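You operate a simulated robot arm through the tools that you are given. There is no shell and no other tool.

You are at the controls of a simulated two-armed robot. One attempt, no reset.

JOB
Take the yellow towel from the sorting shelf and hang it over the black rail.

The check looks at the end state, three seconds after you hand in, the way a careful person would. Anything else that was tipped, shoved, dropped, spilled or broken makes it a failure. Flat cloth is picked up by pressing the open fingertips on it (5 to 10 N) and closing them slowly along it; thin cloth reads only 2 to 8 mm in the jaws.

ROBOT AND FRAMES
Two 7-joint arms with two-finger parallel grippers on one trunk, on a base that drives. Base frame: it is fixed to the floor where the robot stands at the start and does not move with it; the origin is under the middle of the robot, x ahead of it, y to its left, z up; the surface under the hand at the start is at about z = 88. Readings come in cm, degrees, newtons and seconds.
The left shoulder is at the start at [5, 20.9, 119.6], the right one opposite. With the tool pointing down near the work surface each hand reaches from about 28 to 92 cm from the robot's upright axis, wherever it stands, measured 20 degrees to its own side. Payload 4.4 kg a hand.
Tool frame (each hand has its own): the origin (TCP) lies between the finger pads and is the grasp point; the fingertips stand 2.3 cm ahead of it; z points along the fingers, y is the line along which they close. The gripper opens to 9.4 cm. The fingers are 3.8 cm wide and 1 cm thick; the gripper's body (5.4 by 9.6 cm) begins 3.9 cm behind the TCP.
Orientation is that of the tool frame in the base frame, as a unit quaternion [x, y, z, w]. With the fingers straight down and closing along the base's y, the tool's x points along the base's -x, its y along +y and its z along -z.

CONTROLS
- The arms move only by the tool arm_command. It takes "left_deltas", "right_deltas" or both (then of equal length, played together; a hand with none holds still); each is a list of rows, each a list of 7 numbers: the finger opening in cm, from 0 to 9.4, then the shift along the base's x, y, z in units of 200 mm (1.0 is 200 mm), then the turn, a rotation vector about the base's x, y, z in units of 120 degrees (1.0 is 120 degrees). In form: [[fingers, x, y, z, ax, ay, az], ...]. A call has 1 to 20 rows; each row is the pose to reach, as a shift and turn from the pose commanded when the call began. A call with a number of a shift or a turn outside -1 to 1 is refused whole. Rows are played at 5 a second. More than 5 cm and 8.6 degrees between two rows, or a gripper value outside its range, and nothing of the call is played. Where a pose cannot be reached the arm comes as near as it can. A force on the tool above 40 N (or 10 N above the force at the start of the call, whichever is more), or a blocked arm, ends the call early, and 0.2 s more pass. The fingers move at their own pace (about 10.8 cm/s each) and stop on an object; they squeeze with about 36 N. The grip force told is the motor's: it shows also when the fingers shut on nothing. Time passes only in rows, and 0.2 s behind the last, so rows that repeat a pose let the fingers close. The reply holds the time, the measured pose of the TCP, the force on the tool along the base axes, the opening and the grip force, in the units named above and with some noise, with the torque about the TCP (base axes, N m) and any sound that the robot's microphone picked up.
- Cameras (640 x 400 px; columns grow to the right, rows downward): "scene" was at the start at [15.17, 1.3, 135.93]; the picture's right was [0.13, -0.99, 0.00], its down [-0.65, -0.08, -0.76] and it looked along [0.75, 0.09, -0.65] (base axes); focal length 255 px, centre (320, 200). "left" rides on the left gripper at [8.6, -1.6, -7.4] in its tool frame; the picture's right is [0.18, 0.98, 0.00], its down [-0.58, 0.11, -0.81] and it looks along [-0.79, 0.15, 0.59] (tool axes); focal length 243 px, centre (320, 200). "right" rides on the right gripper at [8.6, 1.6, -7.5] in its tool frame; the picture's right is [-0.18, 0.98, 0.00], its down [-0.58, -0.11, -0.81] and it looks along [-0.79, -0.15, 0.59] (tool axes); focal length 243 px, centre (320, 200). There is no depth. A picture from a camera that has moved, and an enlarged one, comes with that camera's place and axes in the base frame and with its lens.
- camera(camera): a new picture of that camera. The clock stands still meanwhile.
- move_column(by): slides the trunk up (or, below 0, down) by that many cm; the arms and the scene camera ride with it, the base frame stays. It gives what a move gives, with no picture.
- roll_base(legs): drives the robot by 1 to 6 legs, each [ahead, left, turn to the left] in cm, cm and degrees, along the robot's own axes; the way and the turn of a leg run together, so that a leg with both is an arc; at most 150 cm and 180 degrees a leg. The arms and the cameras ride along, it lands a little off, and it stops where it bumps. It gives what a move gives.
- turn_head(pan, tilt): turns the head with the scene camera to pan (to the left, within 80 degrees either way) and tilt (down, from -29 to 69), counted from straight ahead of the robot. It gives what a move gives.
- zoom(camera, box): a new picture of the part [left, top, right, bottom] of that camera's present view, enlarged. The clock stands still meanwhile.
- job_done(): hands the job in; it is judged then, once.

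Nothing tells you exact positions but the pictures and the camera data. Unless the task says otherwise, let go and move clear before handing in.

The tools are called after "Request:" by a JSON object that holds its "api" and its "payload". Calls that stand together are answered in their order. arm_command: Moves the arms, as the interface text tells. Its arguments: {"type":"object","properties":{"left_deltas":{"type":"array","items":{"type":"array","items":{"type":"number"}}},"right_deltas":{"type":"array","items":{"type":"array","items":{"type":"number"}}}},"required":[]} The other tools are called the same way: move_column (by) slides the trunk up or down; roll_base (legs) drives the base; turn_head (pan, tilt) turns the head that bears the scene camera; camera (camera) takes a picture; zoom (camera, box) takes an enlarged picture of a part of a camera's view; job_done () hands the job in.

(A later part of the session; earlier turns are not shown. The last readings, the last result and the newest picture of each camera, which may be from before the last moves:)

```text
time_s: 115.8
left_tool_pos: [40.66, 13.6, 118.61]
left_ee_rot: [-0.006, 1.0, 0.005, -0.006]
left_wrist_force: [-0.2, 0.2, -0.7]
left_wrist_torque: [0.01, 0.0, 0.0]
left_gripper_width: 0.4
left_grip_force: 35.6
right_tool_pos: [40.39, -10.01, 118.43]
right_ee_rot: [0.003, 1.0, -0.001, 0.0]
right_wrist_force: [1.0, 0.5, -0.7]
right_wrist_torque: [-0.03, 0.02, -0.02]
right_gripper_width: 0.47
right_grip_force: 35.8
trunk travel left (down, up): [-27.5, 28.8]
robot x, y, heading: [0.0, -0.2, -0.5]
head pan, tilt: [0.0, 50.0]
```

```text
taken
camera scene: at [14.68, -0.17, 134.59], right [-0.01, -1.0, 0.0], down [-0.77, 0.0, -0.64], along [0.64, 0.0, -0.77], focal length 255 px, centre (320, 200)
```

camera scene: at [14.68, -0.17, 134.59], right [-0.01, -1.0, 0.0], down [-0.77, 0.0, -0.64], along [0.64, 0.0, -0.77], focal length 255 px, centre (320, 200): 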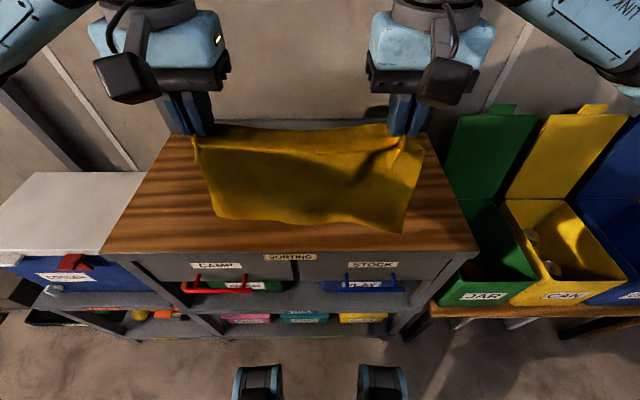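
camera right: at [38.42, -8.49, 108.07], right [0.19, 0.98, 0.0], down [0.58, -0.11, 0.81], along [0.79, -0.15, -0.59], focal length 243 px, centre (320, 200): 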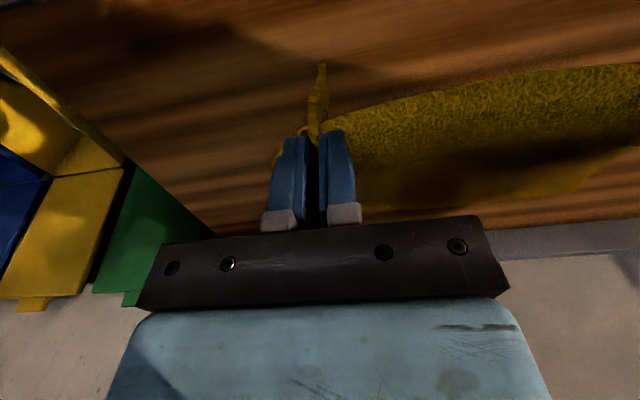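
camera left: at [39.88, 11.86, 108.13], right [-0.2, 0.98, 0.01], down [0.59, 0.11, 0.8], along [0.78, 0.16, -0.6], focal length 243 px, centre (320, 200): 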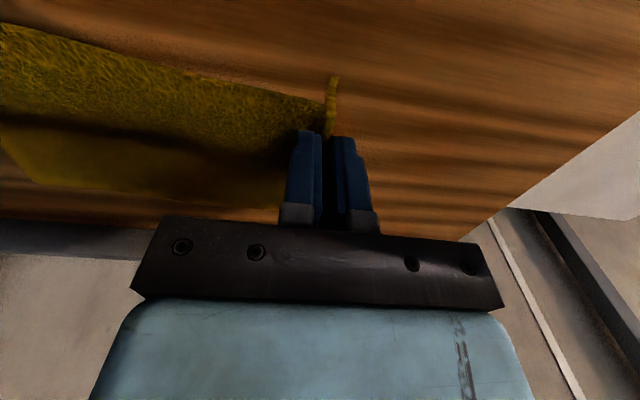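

The towel hangs cleanly from both corners. I back off, turn left, and reverse along the known clear path.

Request:
{"api": "roll_base", "payload": {"legs": [[-15, 0, 0], [0, 0, 90]]}}

Request:
{"api": "camera", "payload": {"camera": "scene"}}

```text
time_s: 121.0
left_tool_pos: [-29.11, 40.08, 118.71]
left_ee_rot: [0.715, -0.699, 0.001, 0.006]
left_wrist_force: [0.3, -0.5, -0.4]
left_wrist_torque: [-0.01, -0.02, -0.11]
left_gripper_width: 0.38
left_grip_force: 36.2
right_tool_pos: [-5.39, 40.14, 118.54]
right_ee_rot: [0.709, -0.705, -0.001, 0.0]
right_wrist_force: [-0.7, 0.4, 0.1]
right_wrist_torque: [-0.02, -0.04, -0.09]
right_gripper_width: 0.43
right_grip_force: 35.9
trunk travel left (down, up): [-27.5, 28.8]
robot x, y, heading: [-14.48, -0.22, 90.4]
head pan, tilt: [0.0, 50.0]
```

```text
taken
camera scene: at [-14.84, 14.46, 134.61], right [1.0, 0.0, 0.0], down [0.0, -0.77, -0.64], along [0.0, 0.64, -0.77], focal length 255 px, centre (320, 200)
```

scene: 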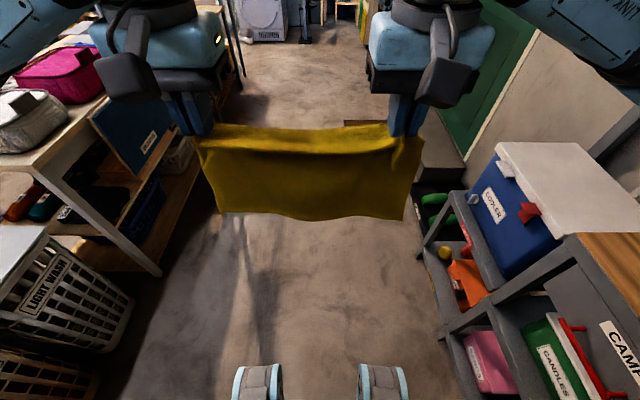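

Towel held well. I reverse to y ≈ −110 then slide left to x ≈ −50.

Request:
{"api": "roll_base", "payload": {"legs": [[-110, 0, 0], [0, 35, 0]]}}

Request:
{"api": "camera", "payload": {"camera": "scene"}}

```text
time_s: 129.8
left_tool_pos: [-63.51, -68.54, 118.74]
left_ee_rot: [0.714, -0.7, 0.001, 0.007]
left_wrist_force: [0.1, -0.1, -0.6]
left_wrist_torque: [-0.03, -0.03, -0.07]
left_gripper_width: 0.35
left_grip_force: 36.0
right_tool_pos: [-39.63, -68.56, 118.54]
right_ee_rot: [-0.707, 0.708, 0.001, 0.0]
right_wrist_force: [-0.1, 0.3, -1.2]
right_wrist_torque: [-0.03, -0.03, -0.12]
right_gripper_width: 0.44
right_grip_force: 36.3
trunk travel left (down, up): [-27.5, 28.8]
robot x, y, heading: [-49.48, -109.01, 89.9]
head pan, tilt: [0.0, 50.0]
```

```text
taken
camera scene: at [-49.28, -94.26, 134.61], right [1.0, 0.0, 0.0], down [0.0, -0.77, -0.64], along [0.0, 0.64, -0.77], focal length 255 px, centre (320, 200)
```

scene: 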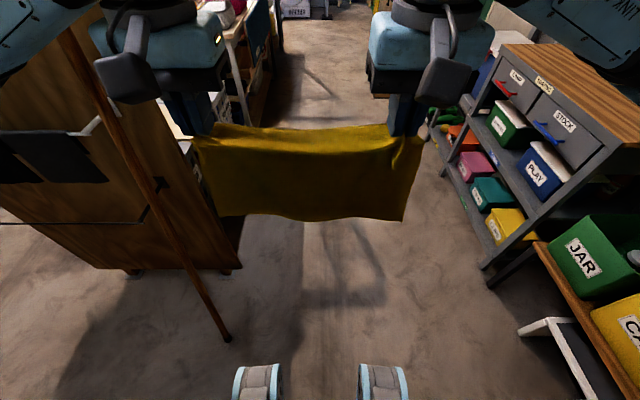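

All fine so far; the panel, pole and rail are on my left. I lower the trunk and pitch the hands forward to 35° below horizontal here in the free space.

Request:
{"api": "move_column", "payload": {"by": -26}}

Request:
{"api": "arm_command", "payload": {"left_deltas": [[0, 0, 0.07, -0.02, 0.0655, 0, 0], [0, 0, 0.14, -0.04, 0.131, 0, 0], [0, 0, 0.21, -0.08, 0.1965, 0, 0], [0, 0, 0.28, -0.12, 0.262, 0, 0], [0, 0, 0.35, -0.16, 0.3275, 0, 0], [0, 0, 0.42, -0.2, 0.393, 0, 0], [0, 0, 0.5, -0.25, 0.458, 0, 0], [0, 0, 0.5, -0.25, 0.458, 0, 0]], "right_deltas": [[0, 0, 0.07, -0.02, 0.0655, 0, 0], [0, 0, 0.14, -0.04, 0.131, 0, 0], [0, 0, 0.21, -0.08, 0.1965, 0, 0], [0, 0, 0.28, -0.12, 0.262, 0, 0], [0, 0, 0.35, -0.16, 0.3275, 0, 0], [0, 0, 0.42, -0.2, 0.393, 0, 0], [0, 0, 0.5, -0.25, 0.458, 0, 0], [0, 0, 0.5, -0.25, 0.458, 0, 0]]}}

Request:
{"api": "camera", "payload": {"camera": "scene"}}

```text
time_s: 132.5
left_tool_pos: [-63.54, -68.56, 92.66]
left_ee_rot: [0.714, -0.7, 0.001, 0.007]
left_wrist_force: [0.1, 0.5, -0.3]
left_wrist_torque: [-0.01, 0.0, -0.1]
left_gripper_width: 0.35
left_grip_force: 35.6
right_tool_pos: [-39.76, -68.54, 92.58]
right_ee_rot: [-0.706, 0.708, 0.001, -0.001]
right_wrist_force: [-0.3, 0.3, 0.7]
right_wrist_torque: [0.0, 0.01, -0.1]
right_gripper_width: 0.44
right_grip_force: 35.7
trunk travel left (down, up): [-1.5, 54.8]
robot x, y, heading: [-49.29, -108.99, 89.8]
head pan, tilt: [0.0, 50.0]
```

```text
time_s: 134.3
left_tool_pos: [-63.57, -58.71, 87.65]
left_ee_rot: [0.636, -0.621, -0.324, -0.324]
left_wrist_force: [0.1, 0.7, -1.4]
left_wrist_torque: [-0.04, 0.05, -0.06]
left_gripper_width: 0.38
left_grip_force: 35.7
right_tool_pos: [-39.73, -58.63, 87.57]
right_ee_rot: [-0.627, 0.627, 0.327, 0.328]
right_wrist_force: [-0.5, 1.0, -1.5]
right_wrist_torque: [0.0, -0.03, -0.04]
right_gripper_width: 0.45
right_grip_force: 35.8
trunk travel left (down, up): [-1.5, 54.8]
robot x, y, heading: [-49.1, -108.87, 90.2]
head pan, tilt: [0.0, 50.0]
```

```text
taken
camera scene: at [-49.26, -94.26, 108.61], right [1.0, 0.0, 0.0], down [0.0, -0.77, -0.64], along [0.0, 0.64, -0.77], focal length 255 px, centre (320, 200)
```

scene: 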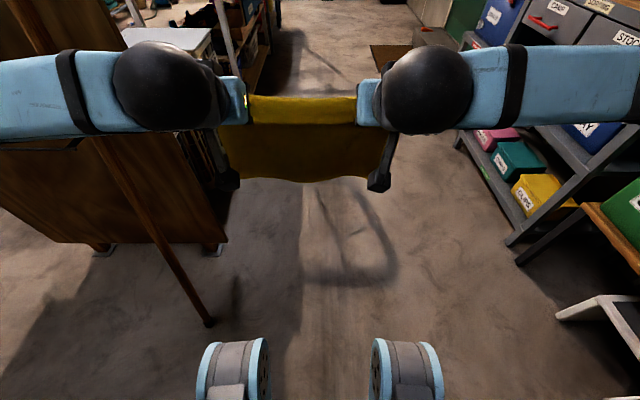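

The hands are pitched with the towel hanging in front of the fingertips. I back up slightly and slide left under the hangers to the middle of the black rail.

Request:
{"api": "roll_base", "payload": {"legs": [[-10, 0, 0], [0, 40, 0]]}}

Request:
{"api": "turn_head", "payload": {"pan": 0, "tilt": 30}}

Request:
{"api": "camera", "payload": {"camera": "scene"}}

```text
time_s: 139.1
left_tool_pos: [-103.95, -68.73, 87.74]
left_ee_rot: [0.636, -0.623, -0.322, -0.324]
left_wrist_force: [0.9, -0.4, -0.5]
left_wrist_torque: [-0.01, 0.02, -0.06]
left_gripper_width: 0.35
left_grip_force: 36.5
right_tool_pos: [-80.17, -68.59, 87.47]
right_ee_rot: [0.627, -0.627, -0.326, -0.326]
right_wrist_force: [-0.9, 0.1, -0.3]
right_wrist_torque: [-0.01, 0.03, -0.05]
right_gripper_width: 0.44
right_grip_force: 35.9
trunk travel left (down, up): [-1.5, 54.8]
robot x, y, heading: [-89.36, -119.4, 90.1]
head pan, tilt: [0.0, 50.0]
```

```text
time_s: 140.0
left_tool_pos: [-104.07, -68.72, 87.51]
left_ee_rot: [0.636, -0.622, -0.323, -0.323]
left_wrist_force: [-0.3, 0.1, -0.7]
left_wrist_torque: [-0.02, 0.05, -0.07]
left_gripper_width: 0.38
left_grip_force: 36.4
right_tool_pos: [-80.28, -68.68, 87.52]
right_ee_rot: [-0.627, 0.627, 0.326, 0.327]
right_wrist_force: [0.0, 0.6, -0.2]
right_wrist_torque: [0.0, -0.02, -0.04]
right_gripper_width: 0.44
right_grip_force: 36.2
trunk travel left (down, up): [-1.5, 54.8]
robot x, y, heading: [-89.32, -118.98, 89.9]
head pan, tilt: [0.0, 30.0]
```

```text
taken
camera scene: at [-89.73, -102.98, 111.55], right [1.0, 0.0, 0.0], down [0.0, -0.5, -0.87], along [0.0, 0.87, -0.5], focal length 255 px, centre (320, 200)
```

scene: 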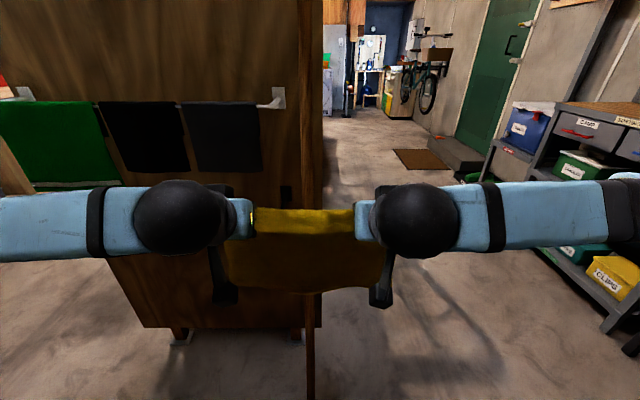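

Clear so far; the pole is behind the towel. I go the remaining distance left.

Request:
{"api": "roll_base", "payload": {"legs": [[0, 37, 0]]}}

Request:
{"api": "camera", "payload": {"camera": "scene"}}

Request:
{"api": "camera", "payload": {"camera": "left"}}

Request:
{"api": "camera", "payload": {"camera": "right"}}

```text
time_s: 143.8
left_tool_pos: [-140.8, -68.68, 87.77]
left_ee_rot: [0.637, -0.621, -0.323, -0.323]
left_wrist_force: [0.4, -0.8, -0.8]
left_wrist_torque: [-0.02, 0.03, -0.09]
left_gripper_width: 0.36
left_grip_force: 36.2
right_tool_pos: [-117.07, -68.64, 87.47]
right_ee_rot: [0.628, -0.626, -0.327, -0.326]
right_wrist_force: [-0.3, -0.4, 0.1]
right_wrist_torque: [-0.03, -0.02, -0.08]
right_gripper_width: 0.41
right_grip_force: 35.8
trunk travel left (down, up): [-1.5, 54.8]
robot x, y, heading: [-126.66, -118.82, 90.1]
head pan, tilt: [0.0, 30.0]
```

```text
taken
camera scene: at [-126.63, -102.97, 111.56], right [1.0, 0.0, 0.0], down [0.0, -0.5, -0.87], along [0.0, 0.87, -0.5], focal length 255 px, centre (320, 200)
```

scene: 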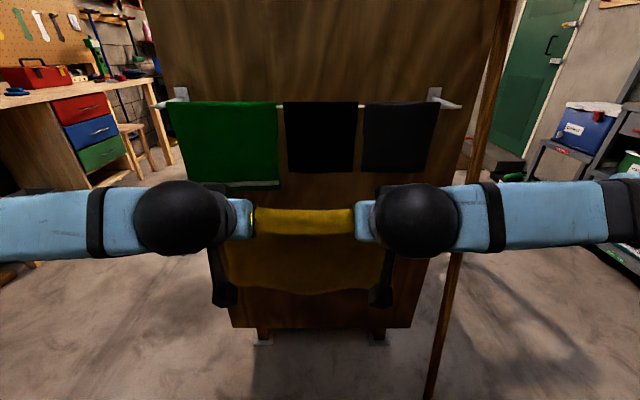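

```text
taken
camera left: at [-139.08, -79.79, 84.95], right [-0.98, -0.13, -0.16], down [-0.11, -0.32, 0.94], along [-0.17, 0.94, 0.3], focal length 243 px, centre (320, 200)
```

left: 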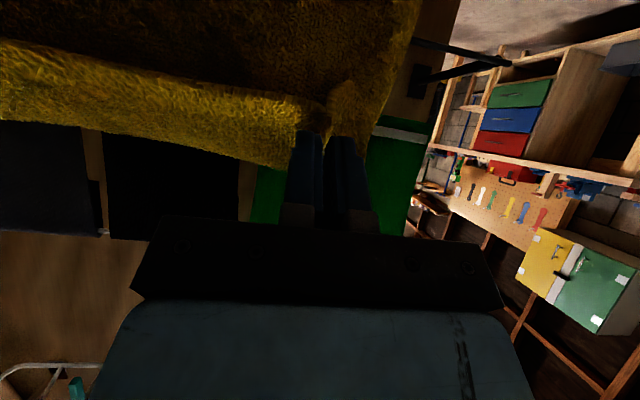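

```text
taken
camera right: at [-118.73, -79.69, 84.84], right [-0.98, 0.1, 0.15], down [0.11, -0.33, 0.94], along [0.15, 0.94, 0.31], focal length 243 px, centre (320, 200)
```

right: 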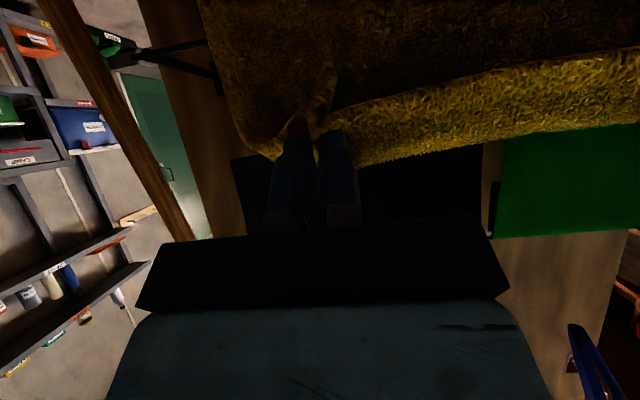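

Rail confirmed at y ≈ −53.5, z ≈ 76, x −161 to −99. The green towel hangs lower (z ≈ 85), so I shift 7 cm right to stay clear of it and 8 cm ahead.

Request:
{"api": "roll_base", "payload": {"legs": [[0, -7, 0], [8, 0, 0]]}}

Request:
{"api": "arm_command", "payload": {"left_deltas": [[0, 0, 0, -0.06, 0, 0, 0], [0, 0, 0, -0.13, 0, 0, 0], [0, 0, 0, -0.2, 0, 0, 0], [0, 0, 0, -0.25, 0, 0, 0]], "right_deltas": [[0, 0, 0, -0.06, 0, 0, 0], [0, 0, 0, -0.13, 0, 0, 0], [0, 0, 0, -0.2, 0, 0, 0], [0, 0, 0, -0.25, 0, 0, 0]]}}

Request:
{"api": "camera", "payload": {"camera": "scene"}}

Request:
{"api": "camera", "payload": {"camera": "left"}}

Request:
{"api": "camera", "payload": {"camera": "right"}}

```text
time_s: 145.7
left_tool_pos: [-133.96, -60.58, 87.57]
left_ee_rot: [0.636, -0.622, -0.322, -0.323]
left_wrist_force: [0.2, 0.1, -0.3]
left_wrist_torque: [0.0, 0.0, -0.06]
left_gripper_width: 0.35
left_grip_force: 36.0
right_tool_pos: [-110.18, -60.62, 87.66]
right_ee_rot: [0.628, -0.626, -0.327, -0.326]
right_wrist_force: [0.2, -0.5, 0.1]
right_wrist_torque: [-0.03, -0.01, -0.06]
right_gripper_width: 0.45
right_grip_force: 36.3
trunk travel left (down, up): [-1.5, 54.8]
robot x, y, heading: [-119.49, -111.44, 90.1]
head pan, tilt: [0.0, 30.0]
```

```text
time_s: 146.7
left_tool_pos: [-133.92, -60.71, 82.6]
left_ee_rot: [0.637, -0.621, -0.322, -0.323]
left_wrist_force: [0.5, 0.4, 0.1]
left_wrist_torque: [-0.02, 0.05, -0.08]
left_gripper_width: 0.36
left_grip_force: 36.0
right_tool_pos: [-110.08, -60.57, 82.67]
right_ee_rot: [0.628, -0.626, -0.327, -0.326]
right_wrist_force: [0.0, -0.8, -1.1]
right_wrist_torque: [-0.04, 0.03, -0.06]
right_gripper_width: 0.43
right_grip_force: 35.6
trunk travel left (down, up): [-1.5, 54.8]
robot x, y, heading: [-119.82, -110.86, 90.3]
head pan, tilt: [0.0, 30.0]
```

```text
taken
camera scene: at [-119.67, -94.97, 111.56], right [1.0, 0.0, 0.0], down [0.0, -0.5, -0.87], along [0.0, 0.87, -0.5], focal length 255 px, centre (320, 200)
```

scene: 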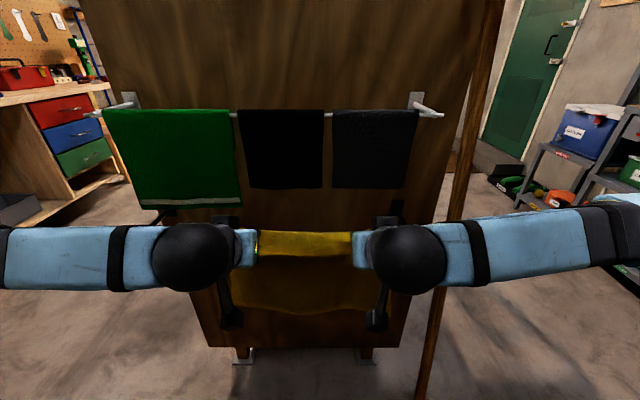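

```text
taken
camera left: at [-132.11, -71.78, 79.93], right [-0.98, -0.13, -0.16], down [-0.11, -0.32, 0.94], along [-0.17, 0.94, 0.3], focal length 243 px, centre (320, 200)
```

left: 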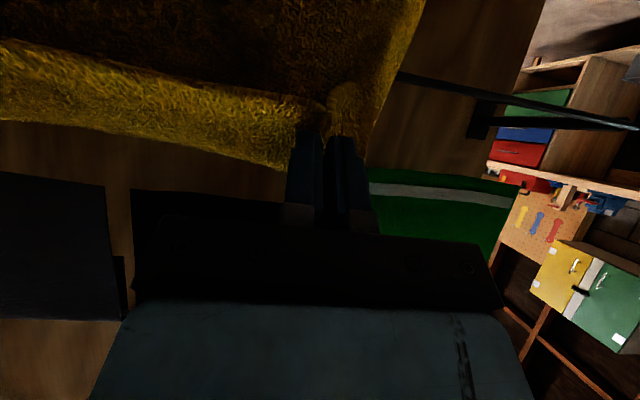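

```text
taken
camera right: at [-111.76, -71.69, 79.81], right [-0.98, 0.1, 0.15], down [0.11, -0.33, 0.94], along [0.15, 0.94, 0.31], focal length 243 px, centre (320, 200)
```

right: 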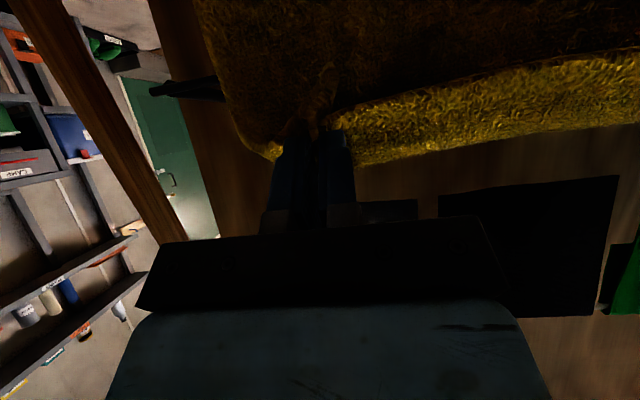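

Everything lines up: the rail bar is right behind the towel, at z ≈ 76. I advance over the bar in small steps, shifting 1.8 cm right to clear the green towel.

Request:
{"api": "arm_command", "payload": {"left_deltas": [[0, 0.03, 0.06, 0, 0, 0, 0], [0, 0.06, 0.12, 0, 0, 0, 0], [0, 0.09, 0.18, 0, 0, 0, 0], [0, 0.09, 0.24, 0, 0, 0, 0], [0, 0.09, 0.3, 0, 0, 0, 0], [0, 0.09, 0.36, 0, 0, 0, 0]], "right_deltas": [[0, 0.03, 0.06, 0, 0, 0, 0], [0, 0.06, 0.12, 0, 0, 0, 0], [0, 0.09, 0.18, 0, 0, 0, 0], [0, 0.09, 0.24, 0, 0, 0, 0], [0, 0.09, 0.3, 0, 0, 0, 0], [0, 0.09, 0.36, 0, 0, 0, 0]]}}

Request:
{"api": "camera", "payload": {"camera": "scene"}}

Request:
{"api": "camera", "payload": {"camera": "left"}}

Request:
{"api": "camera", "payload": {"camera": "right"}}

```text
time_s: 148.1
left_tool_pos: [-132.18, -53.34, 82.66]
left_ee_rot: [0.636, -0.622, -0.323, -0.324]
left_wrist_force: [-0.2, -0.2, 0.7]
left_wrist_torque: [0.02, 0.07, -0.11]
left_gripper_width: 0.39
left_grip_force: 35.8
right_tool_pos: [-108.33, -53.36, 82.53]
right_ee_rot: [0.628, -0.626, -0.327, -0.326]
right_wrist_force: [0.5, 0.6, 0.1]
right_wrist_torque: [-0.01, 0.01, -0.07]
right_gripper_width: 0.46
right_grip_force: 36.0
trunk travel left (down, up): [-1.5, 54.8]
robot x, y, heading: [-119.58, -110.94, 90.3]
head pan, tilt: [0.0, 30.0]
```

```text
taken
camera scene: at [-119.67, -94.97, 111.56], right [1.0, 0.0, 0.0], down [0.0, -0.5, -0.87], along [0.0, 0.87, -0.5], focal length 255 px, centre (320, 200)
```

scene: 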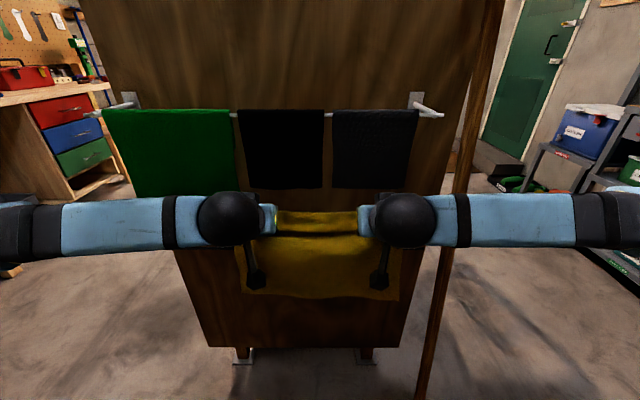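

```text
taken
camera left: at [-130.36, -64.58, 79.9], right [-0.98, -0.13, -0.16], down [-0.11, -0.32, 0.94], along [-0.17, 0.94, 0.3], focal length 243 px, centre (320, 200)
```

left: 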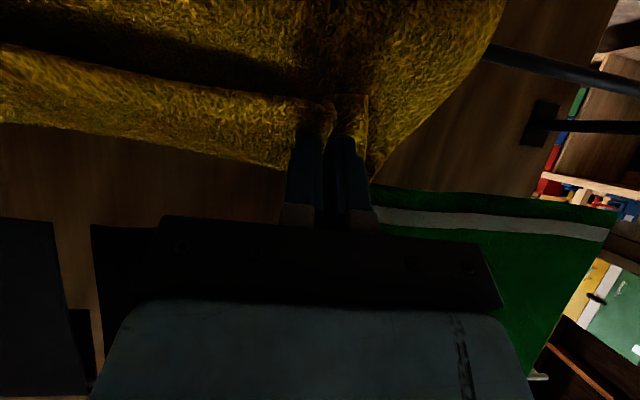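

```text
taken
camera right: at [-109.96, -64.43, 79.84], right [-0.98, 0.1, 0.15], down [0.11, -0.33, 0.94], along [0.15, 0.94, 0.31], focal length 243 px, centre (320, 200)
```

right: 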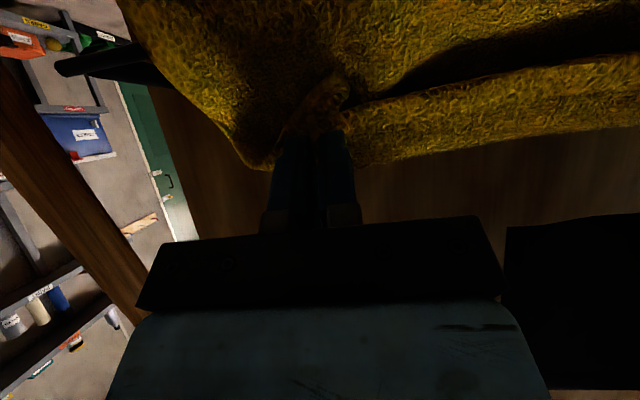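

The towel is sliding over the rail, main part hanging in front. I continue about 5 cm further, slightly lower and right.

Request:
{"api": "arm_command", "payload": {"left_deltas": [[0, 0.02, 0.04, -0.015, 0, 0, 0], [0, 0.035, 0.09, -0.03, 0, 0, 0], [0, 0.035, 0.14, -0.03, 0, 0, 0], [0, 0.035, 0.19, -0.03, 0, 0, 0], [0, 0.035, 0.24, -0.03, 0, 0, 0], [0, 0.035, 0.24, -0.03, 0, 0, 0]], "right_deltas": [[0, 0.02, 0.04, -0.015, 0, 0, 0], [0, 0.035, 0.09, -0.03, 0, 0, 0], [0, 0.035, 0.14, -0.03, 0, 0, 0], [0, 0.035, 0.19, -0.03, 0, 0, 0], [0, 0.035, 0.24, -0.03, 0, 0, 0], [0, 0.035, 0.24, -0.03, 0, 0, 0]]}}

Request:
{"api": "camera", "payload": {"camera": "scene"}}

Request:
{"api": "camera", "payload": {"camera": "left"}}

Request:
{"api": "camera", "payload": {"camera": "right"}}

```text
time_s: 149.5
left_tool_pos: [-131.49, -48.77, 81.91]
left_ee_rot: [0.637, -0.621, -0.324, -0.322]
left_wrist_force: [0.1, -0.3, 0.3]
left_wrist_torque: [-0.01, 0.0, -0.07]
left_gripper_width: 0.35
left_grip_force: 35.6
right_tool_pos: [-107.83, -48.65, 82.0]
right_ee_rot: [0.628, -0.626, -0.327, -0.326]
right_wrist_force: [0.2, 0.2, -0.3]
right_wrist_torque: [-0.02, 0.03, -0.08]
right_gripper_width: 0.46
right_grip_force: 35.6
trunk travel left (down, up): [-1.5, 54.8]
robot x, y, heading: [-119.69, -111.08, 90.1]
head pan, tilt: [0.0, 30.0]
```

```text
taken
camera scene: at [-119.67, -94.98, 111.56], right [1.0, 0.0, 0.0], down [0.0, -0.5, -0.87], along [0.0, 0.87, -0.5], focal length 255 px, centre (320, 200)
```

scene: 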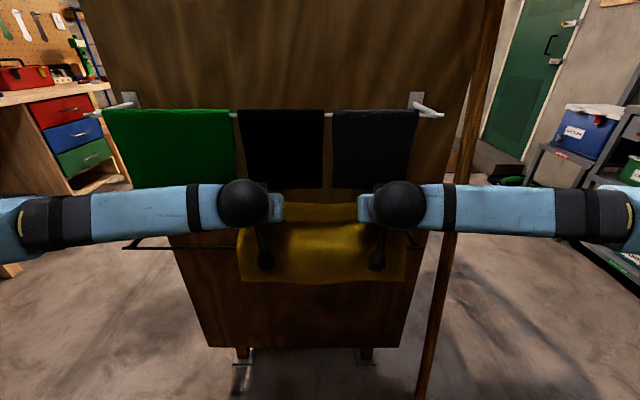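

```text
taken
camera left: at [-129.7, -59.83, 79.35], right [-0.98, -0.13, -0.16], down [-0.11, -0.32, 0.94], along [-0.17, 0.94, 0.3], focal length 243 px, centre (320, 200)
```

left: 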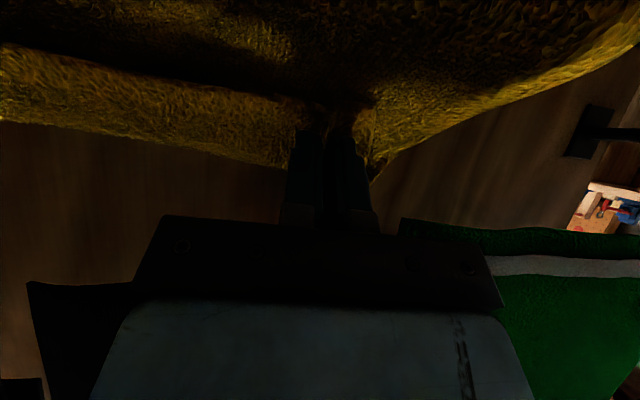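

```text
taken
camera right: at [-109.33, -59.66, 79.26], right [-0.98, 0.1, 0.15], down [0.11, -0.33, 0.94], along [0.15, 0.94, 0.31], focal length 243 px, centre (320, 200)
```

right: 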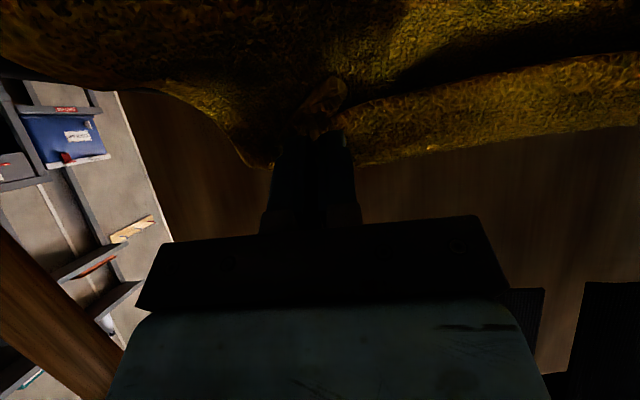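

The hands are past the rail with no contact anywhere, and the towel lies across the bar. I zoom in to judge how much hangs in front.

Request:
{"api": "zoom", "payload": {"camera": "scene", "box": [200, 170, 440, 320]}}

```text
2.67 times, centred on (320, 245) of scene
camera zoom: at [-119.67, -94.98, 111.56], right [1.0, 0.0, 0.0], down [0.0, -0.5, -0.87], along [0.0, 0.87, -0.5], focal length 681 px, centre (320, 80)
```

zoom: 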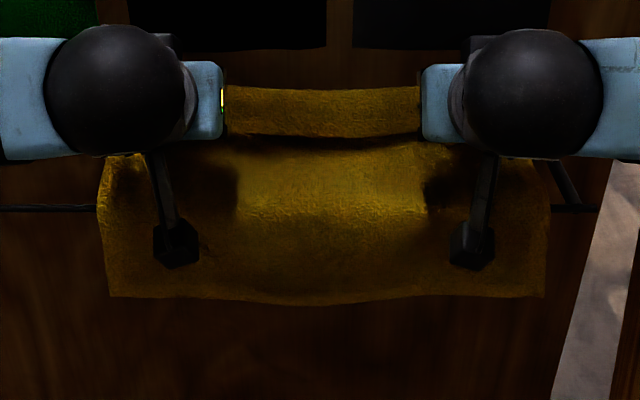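

Only about 9.5 cm hangs in front, against 18 behind. I'd rather balance it, so I draw back the way I came, raise slightly, and will re-drape with a shorter reach.

Request:
{"api": "arm_command", "payload": {"left_deltas": [[0, 0, -0.08, 0, 0, 0, 0], [0, 0, -0.16, 0, 0, 0, 0], [0, 0, -0.24, 0, 0, 0, 0], [0, 0, -0.32, 0.08, 0, 0, 0], [0, 0, -0.4, 0.18, 0, 0, 0], [0, 0, -0.48, 0.28, 0, 0, 0], [0, 0, -0.56, 0.4, 0, 0, 0], [0, 0, -0.62, 0.5, 0, 0, 0], [0, 0, -0.62, 0.5, 0, 0, 0], [0, 0, -0.62, 0.5, 0, 0, 0]], "right_deltas": [[0, 0, -0.08, 0, 0, 0, 0], [0, 0, -0.16, 0, 0, 0, 0], [0, 0, -0.24, 0, 0, 0, 0], [0, 0, -0.32, 0.08, 0, 0, 0], [0, 0, -0.4, 0.18, 0, 0, 0], [0, 0, -0.48, 0.28, 0, 0, 0], [0, 0, -0.56, 0.4, 0, 0, 0], [0, 0, -0.62, 0.5, 0, 0, 0], [0, 0, -0.62, 0.5, 0, 0, 0], [0, 0, -0.62, 0.5, 0, 0, 0]]}}

Request:
{"api": "camera", "payload": {"camera": "scene"}}

Request:
{"api": "camera", "payload": {"camera": "right"}}

Request:
{"api": "camera", "payload": {"camera": "left"}}

```text
time_s: 151.7
left_tool_pos: [-131.45, -61.21, 92.19]
left_ee_rot: [0.636, -0.622, -0.323, -0.323]
left_wrist_force: [-0.5, 0.4, -1.1]
left_wrist_torque: [0.01, 0.02, -0.09]
left_gripper_width: 0.38
left_grip_force: 36.0
right_tool_pos: [-107.58, -61.11, 91.91]
right_ee_rot: [0.628, -0.627, -0.327, -0.326]
right_wrist_force: [-0.5, 0.4, 0.0]
right_wrist_torque: [-0.03, -0.01, -0.05]
right_gripper_width: 0.44
right_grip_force: 36.2
trunk travel left (down, up): [-1.5, 54.8]
robot x, y, heading: [-119.82, -110.86, 89.7]
head pan, tilt: [0.0, 30.0]
```

```text
taken
camera scene: at [-119.67, -94.97, 111.56], right [1.0, 0.0, 0.0], down [0.0, -0.5, -0.87], along [0.0, 0.87, -0.5], focal length 255 px, centre (320, 200)
```

scene: 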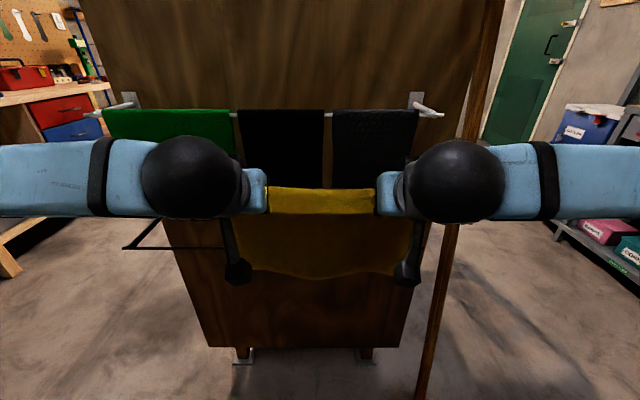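

```text
taken
camera right: at [-109.25, -72.08, 89.17], right [-0.98, 0.1, 0.15], down [0.11, -0.33, 0.94], along [0.15, 0.94, 0.31], focal length 243 px, centre (320, 200)
```

right: 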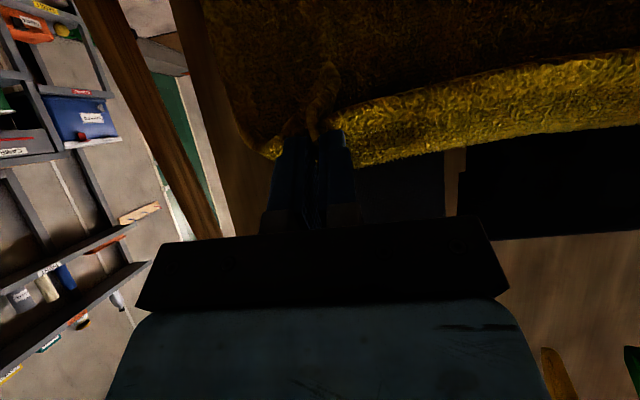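

```text
taken
camera left: at [-129.58, -72.27, 89.43], right [-0.98, -0.13, -0.16], down [-0.11, -0.32, 0.94], along [-0.17, 0.94, 0.3], focal length 243 px, centre (320, 200)
```

left: 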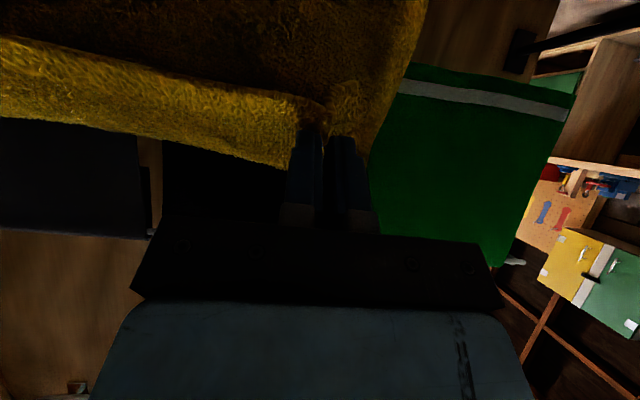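

The towel is fully in front of the rail again, hanging about 20 cm. I lower and re-advance, stopping about 3 cm shorter than before.

Request:
{"api": "arm_command", "payload": {"left_deltas": [[0, 0, 0, -0.12, 0, 0, 0], [0, 0, 0, -0.24, 0, 0, 0], [0, 0, 0, -0.36, 0, 0, 0], [0, 0, 0, -0.49, 0, 0, 0], [0, 0, 0.08, -0.49, 0, 0, 0], [0, 0, 0.16, -0.49, 0, 0, 0], [0, 0, 0.24, -0.49, 0, 0, 0], [0, 0, 0.32, -0.49, 0, 0, 0], [0, 0, 0.4, -0.49, 0, 0, 0], [0, 0, 0.465, -0.49, 0, 0, 0], [0, 0, 0.465, -0.49, 0, 0, 0], [0, 0, 0.465, -0.49, 0, 0, 0]], "right_deltas": [[0, 0, 0, -0.12, 0, 0, 0], [0, 0, 0, -0.24, 0, 0, 0], [0, 0, 0, -0.36, 0, 0, 0], [0, 0, 0, -0.48, 0, 0, 0], [0, 0, 0.08, -0.48, 0, 0, 0], [0, 0, 0.16, -0.48, 0, 0, 0], [0, 0, 0.24, -0.48, 0, 0, 0], [0, 0, 0.32, -0.48, 0, 0, 0], [0, 0, 0.4, -0.48, 0, 0, 0], [0, 0, 0.465, -0.48, 0, 0, 0], [0, 0, 0.465, -0.48, 0, 0, 0], [0, 0, 0.465, -0.48, 0, 0, 0]]}}

Request:
{"api": "zoom", "payload": {"camera": "scene", "box": [200, 170, 440, 320]}}

Request:
{"api": "camera", "payload": {"camera": "left"}}

Request:
{"api": "camera", "payload": {"camera": "right"}}

```text
time_s: 154.3
left_tool_pos: [-131.39, -51.76, 82.25]
left_ee_rot: [0.636, -0.622, -0.322, -0.323]
left_wrist_force: [0.3, 0.5, 0.1]
left_wrist_torque: [-0.01, 0.04, -0.05]
left_gripper_width: 0.33
left_grip_force: 35.8
right_tool_pos: [-107.69, -51.82, 82.32]
right_ee_rot: [0.628, -0.627, -0.327, -0.326]
right_wrist_force: [0.2, -1.2, 0.3]
right_wrist_torque: [-0.01, -0.03, -0.07]
right_gripper_width: 0.44
right_grip_force: 36.5
trunk travel left (down, up): [-1.5, 54.8]
robot x, y, heading: [-119.67, -110.92, 89.8]
head pan, tilt: [0.0, 30.0]
```

```text
2.67 times, centred on (320, 245) of scene
camera zoom: at [-119.67, -94.98, 111.56], right [1.0, 0.0, 0.0], down [0.0, -0.5, -0.87], along [0.0, 0.87, -0.5], focal length 681 px, centre (320, 80)
```

zoom: 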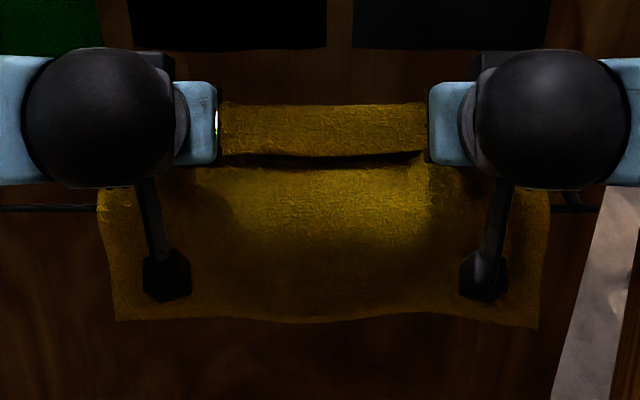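

```text
taken
camera left: at [-129.68, -62.88, 79.51], right [-0.98, -0.13, -0.16], down [-0.11, -0.32, 0.94], along [-0.17, 0.94, 0.3], focal length 243 px, centre (320, 200)
```

left: 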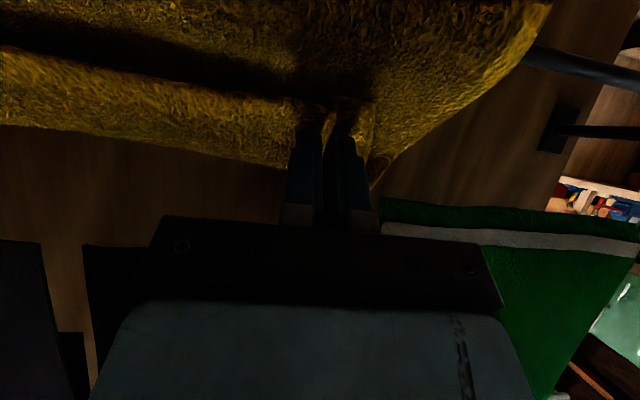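

```text
taken
camera right: at [-109.26, -62.82, 79.66], right [-0.98, 0.1, 0.15], down [0.11, -0.33, 0.94], along [0.15, 0.94, 0.31], focal length 243 px, centre (320, 200)
```

right: 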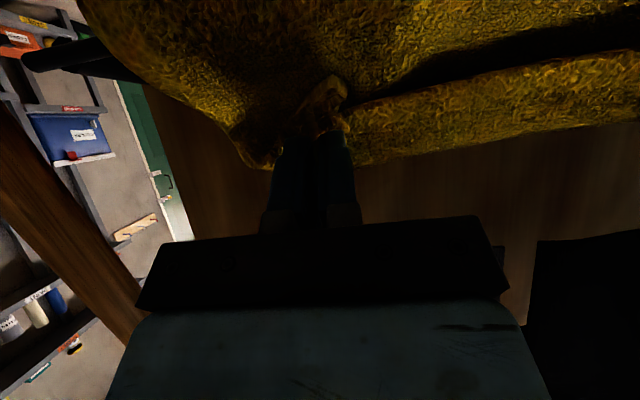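

Now ~12 cm hangs in front. The free edge is almost straight above the bar, so I go 2 cm further to make sure it falls behind, then release gently.

Request:
{"api": "arm_command", "payload": {"left_deltas": [[0, 0, 0.05, 0, 0, 0, 0], [0, 0, 0.1, 0, 0, 0, 0], [0, 0, 0.1, 0, 0, 0, 0], [0, 0, 0.1, 0, 0, 0, 0]], "right_deltas": [[0, 0, 0.05, 0, 0, 0, 0], [0, 0, 0.1, 0, 0, 0, 0], [0, 0, 0.1, 0, 0, 0, 0], [0, 0, 0.1, 0, 0, 0, 0]]}}

Request:
{"api": "zoom", "payload": {"camera": "scene", "box": [200, 170, 440, 320]}}

```text
time_s: 155.3
left_tool_pos: [-131.42, -49.81, 82.21]
left_ee_rot: [0.637, -0.622, -0.322, -0.323]
left_wrist_force: [0.1, -0.7, -0.2]
left_wrist_torque: [-0.02, 0.03, -0.07]
left_gripper_width: 0.37
left_grip_force: 35.6
right_tool_pos: [-107.61, -49.68, 82.36]
right_ee_rot: [0.628, -0.626, -0.327, -0.326]
right_wrist_force: [-0.3, 0.2, -0.2]
right_wrist_torque: [-0.03, 0.01, -0.06]
right_gripper_width: 0.43
right_grip_force: 36.1
trunk travel left (down, up): [-1.5, 54.8]
robot x, y, heading: [-119.45, -111.03, 89.8]
head pan, tilt: [0.0, 30.0]
```

```text
2.67 times, centred on (320, 245) of scene
camera zoom: at [-119.67, -94.98, 111.56], right [1.0, 0.0, 0.0], down [0.0, -0.5, -0.87], along [0.0, 0.87, -0.5], focal length 681 px, centre (320, 80)
```

zoom: 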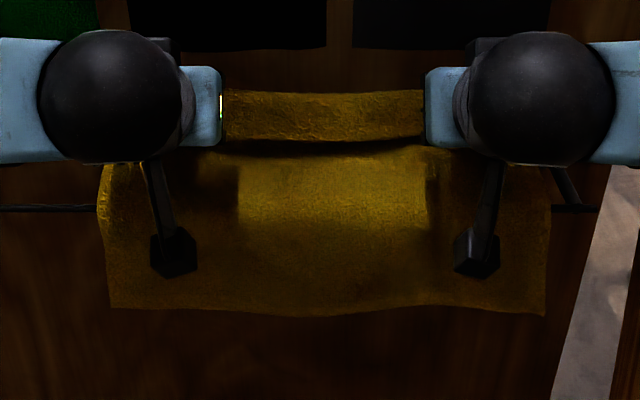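

Good position. I open both hands a little and let the cloth settle.

Request:
{"api": "arm_command", "payload": {"left_deltas": [[0.8, 0, 0, 0, 0, 0, 0], [1.6, 0, 0, 0, 0, 0, 0], [2.4, 0, 0, 0, 0, 0, 0], [3, 0, 0, 0, 0, 0, 0], [3, 0, 0, 0, 0, 0, 0], [3, 0, 0, 0, 0, 0, 0], [3, 0, 0, 0, 0, 0, 0]], "right_deltas": [[0.8, 0, 0, 0, 0, 0, 0], [1.6, 0, 0, 0, 0, 0, 0], [2.4, 0, 0, 0, 0, 0, 0], [3, 0, 0, 0, 0, 0, 0], [3, 0, 0, 0, 0, 0, 0], [3, 0, 0, 0, 0, 0, 0], [3, 0, 0, 0, 0, 0, 0]]}}

Request:
{"api": "zoom", "payload": {"camera": "scene", "box": [200, 170, 440, 320]}}

Request:
{"api": "camera", "payload": {"camera": "left"}}

Request:
{"api": "camera", "payload": {"camera": "right"}}

```text
time_s: 156.9
left_tool_pos: [-131.45, -49.82, 82.33]
left_ee_rot: [0.637, -0.622, -0.322, -0.323]
left_wrist_force: [-0.2, 0.4, -1.3]
left_wrist_torque: [0.0, -0.03, 0.01]
left_gripper_width: 2.98
left_grip_force: 0.1
right_tool_pos: [-107.65, -49.87, 82.41]
right_ee_rot: [0.628, -0.627, -0.327, -0.326]
right_wrist_force: [0.3, 0.2, 0.0]
right_wrist_torque: [0.0, -0.02, -0.03]
right_gripper_width: 2.98
right_grip_force: 0.0
trunk travel left (down, up): [-1.5, 54.8]
robot x, y, heading: [-119.63, -110.99, 90.2]
head pan, tilt: [0.0, 30.0]
```

```text
2.67 times, centred on (320, 245) of scene
camera zoom: at [-119.67, -94.98, 111.56], right [1.0, 0.0, 0.0], down [0.0, -0.5, -0.87], along [0.0, 0.87, -0.5], focal length 681 px, centre (320, 80)
```

zoom: 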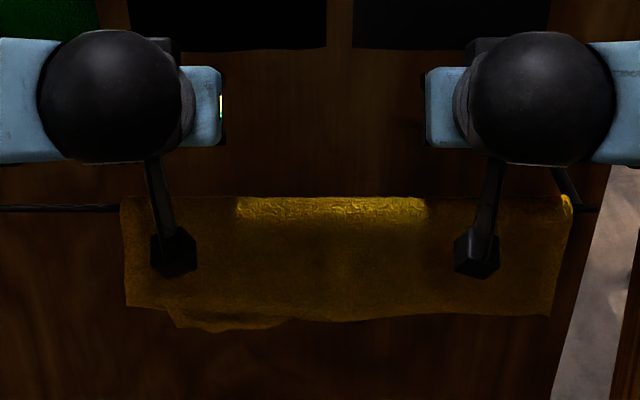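

```text
taken
camera left: at [-129.65, -60.88, 79.55], right [-0.98, -0.13, -0.16], down [-0.11, -0.32, 0.94], along [-0.17, 0.94, 0.3], focal length 243 px, centre (320, 200)
```

left: 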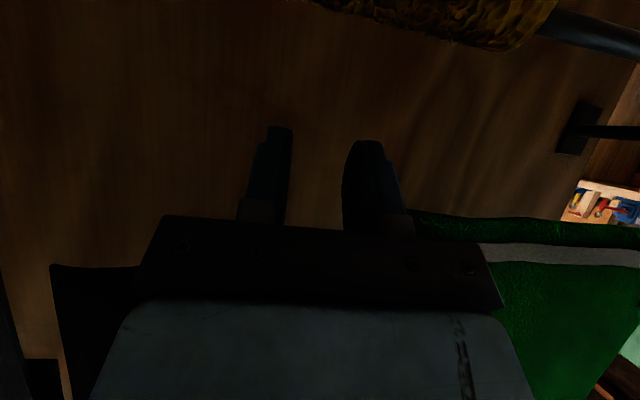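

```text
taken
camera right: at [-109.25, -60.78, 79.64], right [-0.98, 0.1, 0.15], down [0.11, -0.33, 0.94], along [0.15, 0.94, 0.31], focal length 243 px, centre (320, 200)
```

right: 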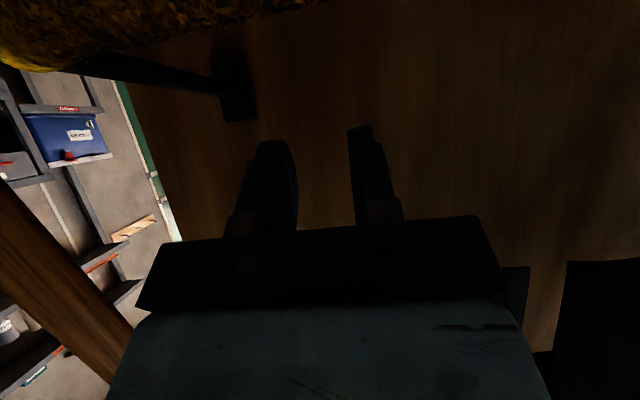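

The towel now drapes over the black rail with both halves hanging, and the fingers are free. I withdraw along the finger axis, away and up.

Request:
{"api": "arm_command", "payload": {"left_deltas": [[3, 0, -0.06, 0.042, 0, 0, 0], [3, 0, -0.14, 0.098, 0, 0, 0], [3, 0, -0.24, 0.168, 0, 0, 0], [3, 0, -0.36, 0.25, 0, 0, 0], [3, 0, -0.5, 0.32, 0, 0, 0], [3, 0, -0.65, 0.36, 0, 0, 0], [3, 0, -0.8, 0.38, 0, 0, 0], [3, 0, -0.8, 0.38, 0, 0, 0]], "right_deltas": [[3, 0, -0.06, 0.042, 0, 0, 0], [3, 0, -0.14, 0.098, 0, 0, 0], [3, 0, -0.24, 0.168, 0, 0, 0], [3, 0, -0.36, 0.25, 0, 0, 0], [3, 0, -0.5, 0.32, 0, 0, 0], [3, 0, -0.65, 0.36, 0, 0, 0], [3, 0, -0.8, 0.38, 0, 0, 0], [3, 0, -0.8, 0.38, 0, 0, 0]]}}

Request:
{"api": "camera", "payload": {"camera": "scene"}}

Request:
{"api": "camera", "payload": {"camera": "left"}}

Request:
{"api": "camera", "payload": {"camera": "right"}}

```text
time_s: 158.7
left_tool_pos: [-131.43, -65.75, 89.84]
left_ee_rot: [0.638, -0.621, -0.323, -0.321]
left_wrist_force: [0.3, -0.2, -0.5]
left_wrist_torque: [0.05, -0.03, -0.03]
left_gripper_width: 3.0
left_grip_force: 0.0
right_tool_pos: [-107.72, -66.01, 89.88]
right_ee_rot: [0.628, -0.626, -0.327, -0.326]
right_wrist_force: [0.1, -0.2, -0.2]
right_wrist_torque: [0.01, 0.04, 0.01]
right_gripper_width: 3.02
right_grip_force: 0.0
trunk travel left (down, up): [-1.5, 54.8]
robot x, y, heading: [-119.89, -111.04, 90.0]
head pan, tilt: [0.0, 30.0]
```

```text
taken
camera scene: at [-119.67, -94.98, 111.56], right [1.0, 0.0, 0.0], down [0.0, -0.5, -0.87], along [0.0, 0.87, -0.5], focal length 255 px, centre (320, 200)
```

scene: 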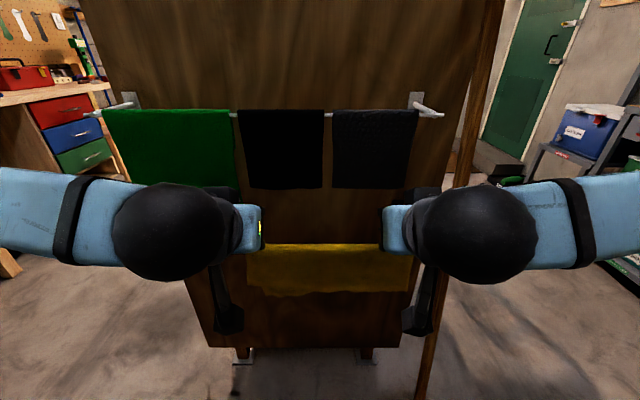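

```text
taken
camera left: at [-129.66, -76.84, 87.15], right [-0.98, -0.13, -0.16], down [-0.11, -0.32, 0.94], along [-0.17, 0.94, 0.3], focal length 243 px, centre (320, 200)
```

left: 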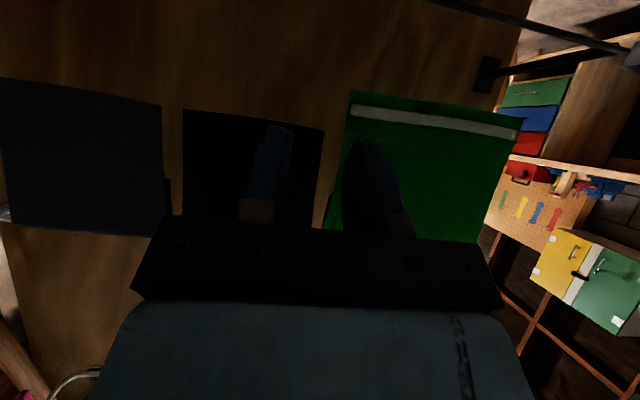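

```text
taken
camera right: at [-109.28, -76.86, 87.26], right [-0.98, 0.1, 0.15], down [0.11, -0.33, 0.94], along [0.15, 0.94, 0.31], focal length 243 px, centre (320, 200)
```

right: 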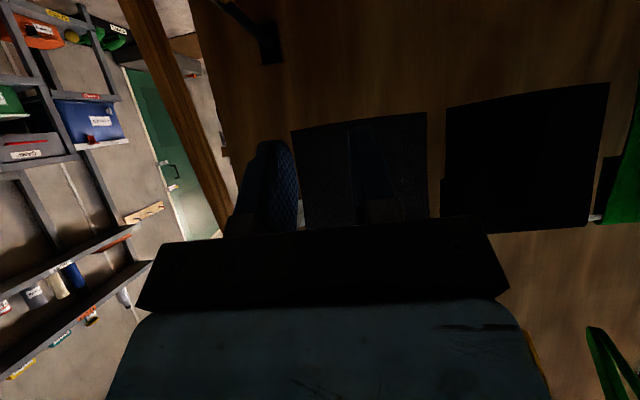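

Hands are clear. I back the base off to the earlier safe line and inspect the towel.

Request:
{"api": "roll_base", "payload": {"legs": [[-8, 0, 0]]}}

Request:
{"api": "turn_head", "payload": {"pan": 0, "tilt": 38}}

Request:
{"api": "zoom", "payload": {"camera": "scene", "box": [200, 80, 440, 230]}}

Request:
{"api": "camera", "payload": {"camera": "scene"}}

```text
time_s: 159.8
left_tool_pos: [-131.51, -73.62, 89.74]
left_ee_rot: [0.636, -0.622, -0.322, -0.324]
left_wrist_force: [-0.1, -1.3, -0.6]
left_wrist_torque: [-0.04, -0.05, 0.02]
left_gripper_width: 2.99
left_grip_force: 0.1
right_tool_pos: [-107.62, -73.84, 89.97]
right_ee_rot: [0.628, -0.626, -0.327, -0.327]
right_wrist_force: [-0.9, -0.1, -0.1]
right_wrist_torque: [0.01, -0.03, 0.02]
right_gripper_width: 3.0
right_grip_force: 0.0
trunk travel left (down, up): [-1.5, 54.8]
robot x, y, heading: [-119.49, -119.26, 90.1]
head pan, tilt: [0.0, 30.0]
```

```text
time_s: 160.5
left_tool_pos: [-131.44, -73.69, 89.82]
left_ee_rot: [0.637, -0.621, -0.323, -0.323]
left_wrist_force: [-0.2, 0.4, -0.2]
left_wrist_torque: [0.0, 0.0, -0.01]
left_gripper_width: 3.0
left_grip_force: 0.0
right_tool_pos: [-107.68, -73.76, 90.07]
right_ee_rot: [0.629, -0.626, -0.328, -0.326]
right_wrist_force: [-0.4, -0.5, -0.1]
right_wrist_torque: [0.0, -0.01, 0.01]
right_gripper_width: 2.99
right_grip_force: 0.1
trunk travel left (down, up): [-1.5, 54.8]
robot x, y, heading: [-119.4, -119.08, 90.2]
head pan, tilt: [0.0, 38.0]
```

```text
2.67 times, centred on (320, 155) of scene
camera zoom: at [-119.68, -103.35, 110.33], right [1.0, 0.0, 0.0], down [0.0, -0.62, -0.79], along [0.0, 0.79, -0.62], focal length 681 px, centre (320, 320)
```

zoom: 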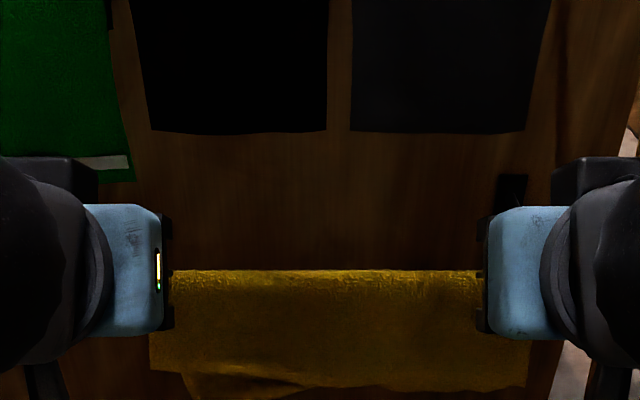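

```text
taken
camera scene: at [-119.68, -103.35, 110.33], right [1.0, 0.0, 0.0], down [0.0, -0.62, -0.79], along [0.0, 0.79, -0.62], focal length 255 px, centre (320, 200)
```

scene: 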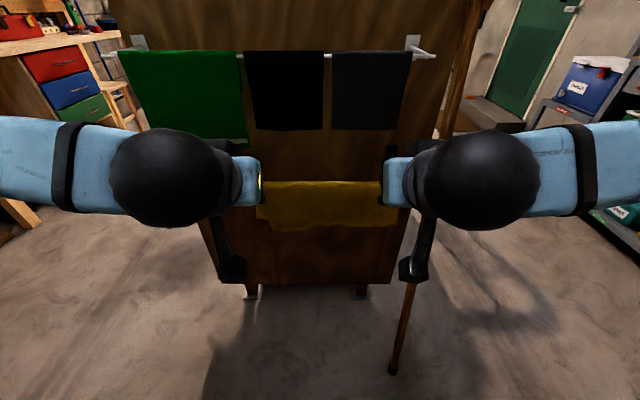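

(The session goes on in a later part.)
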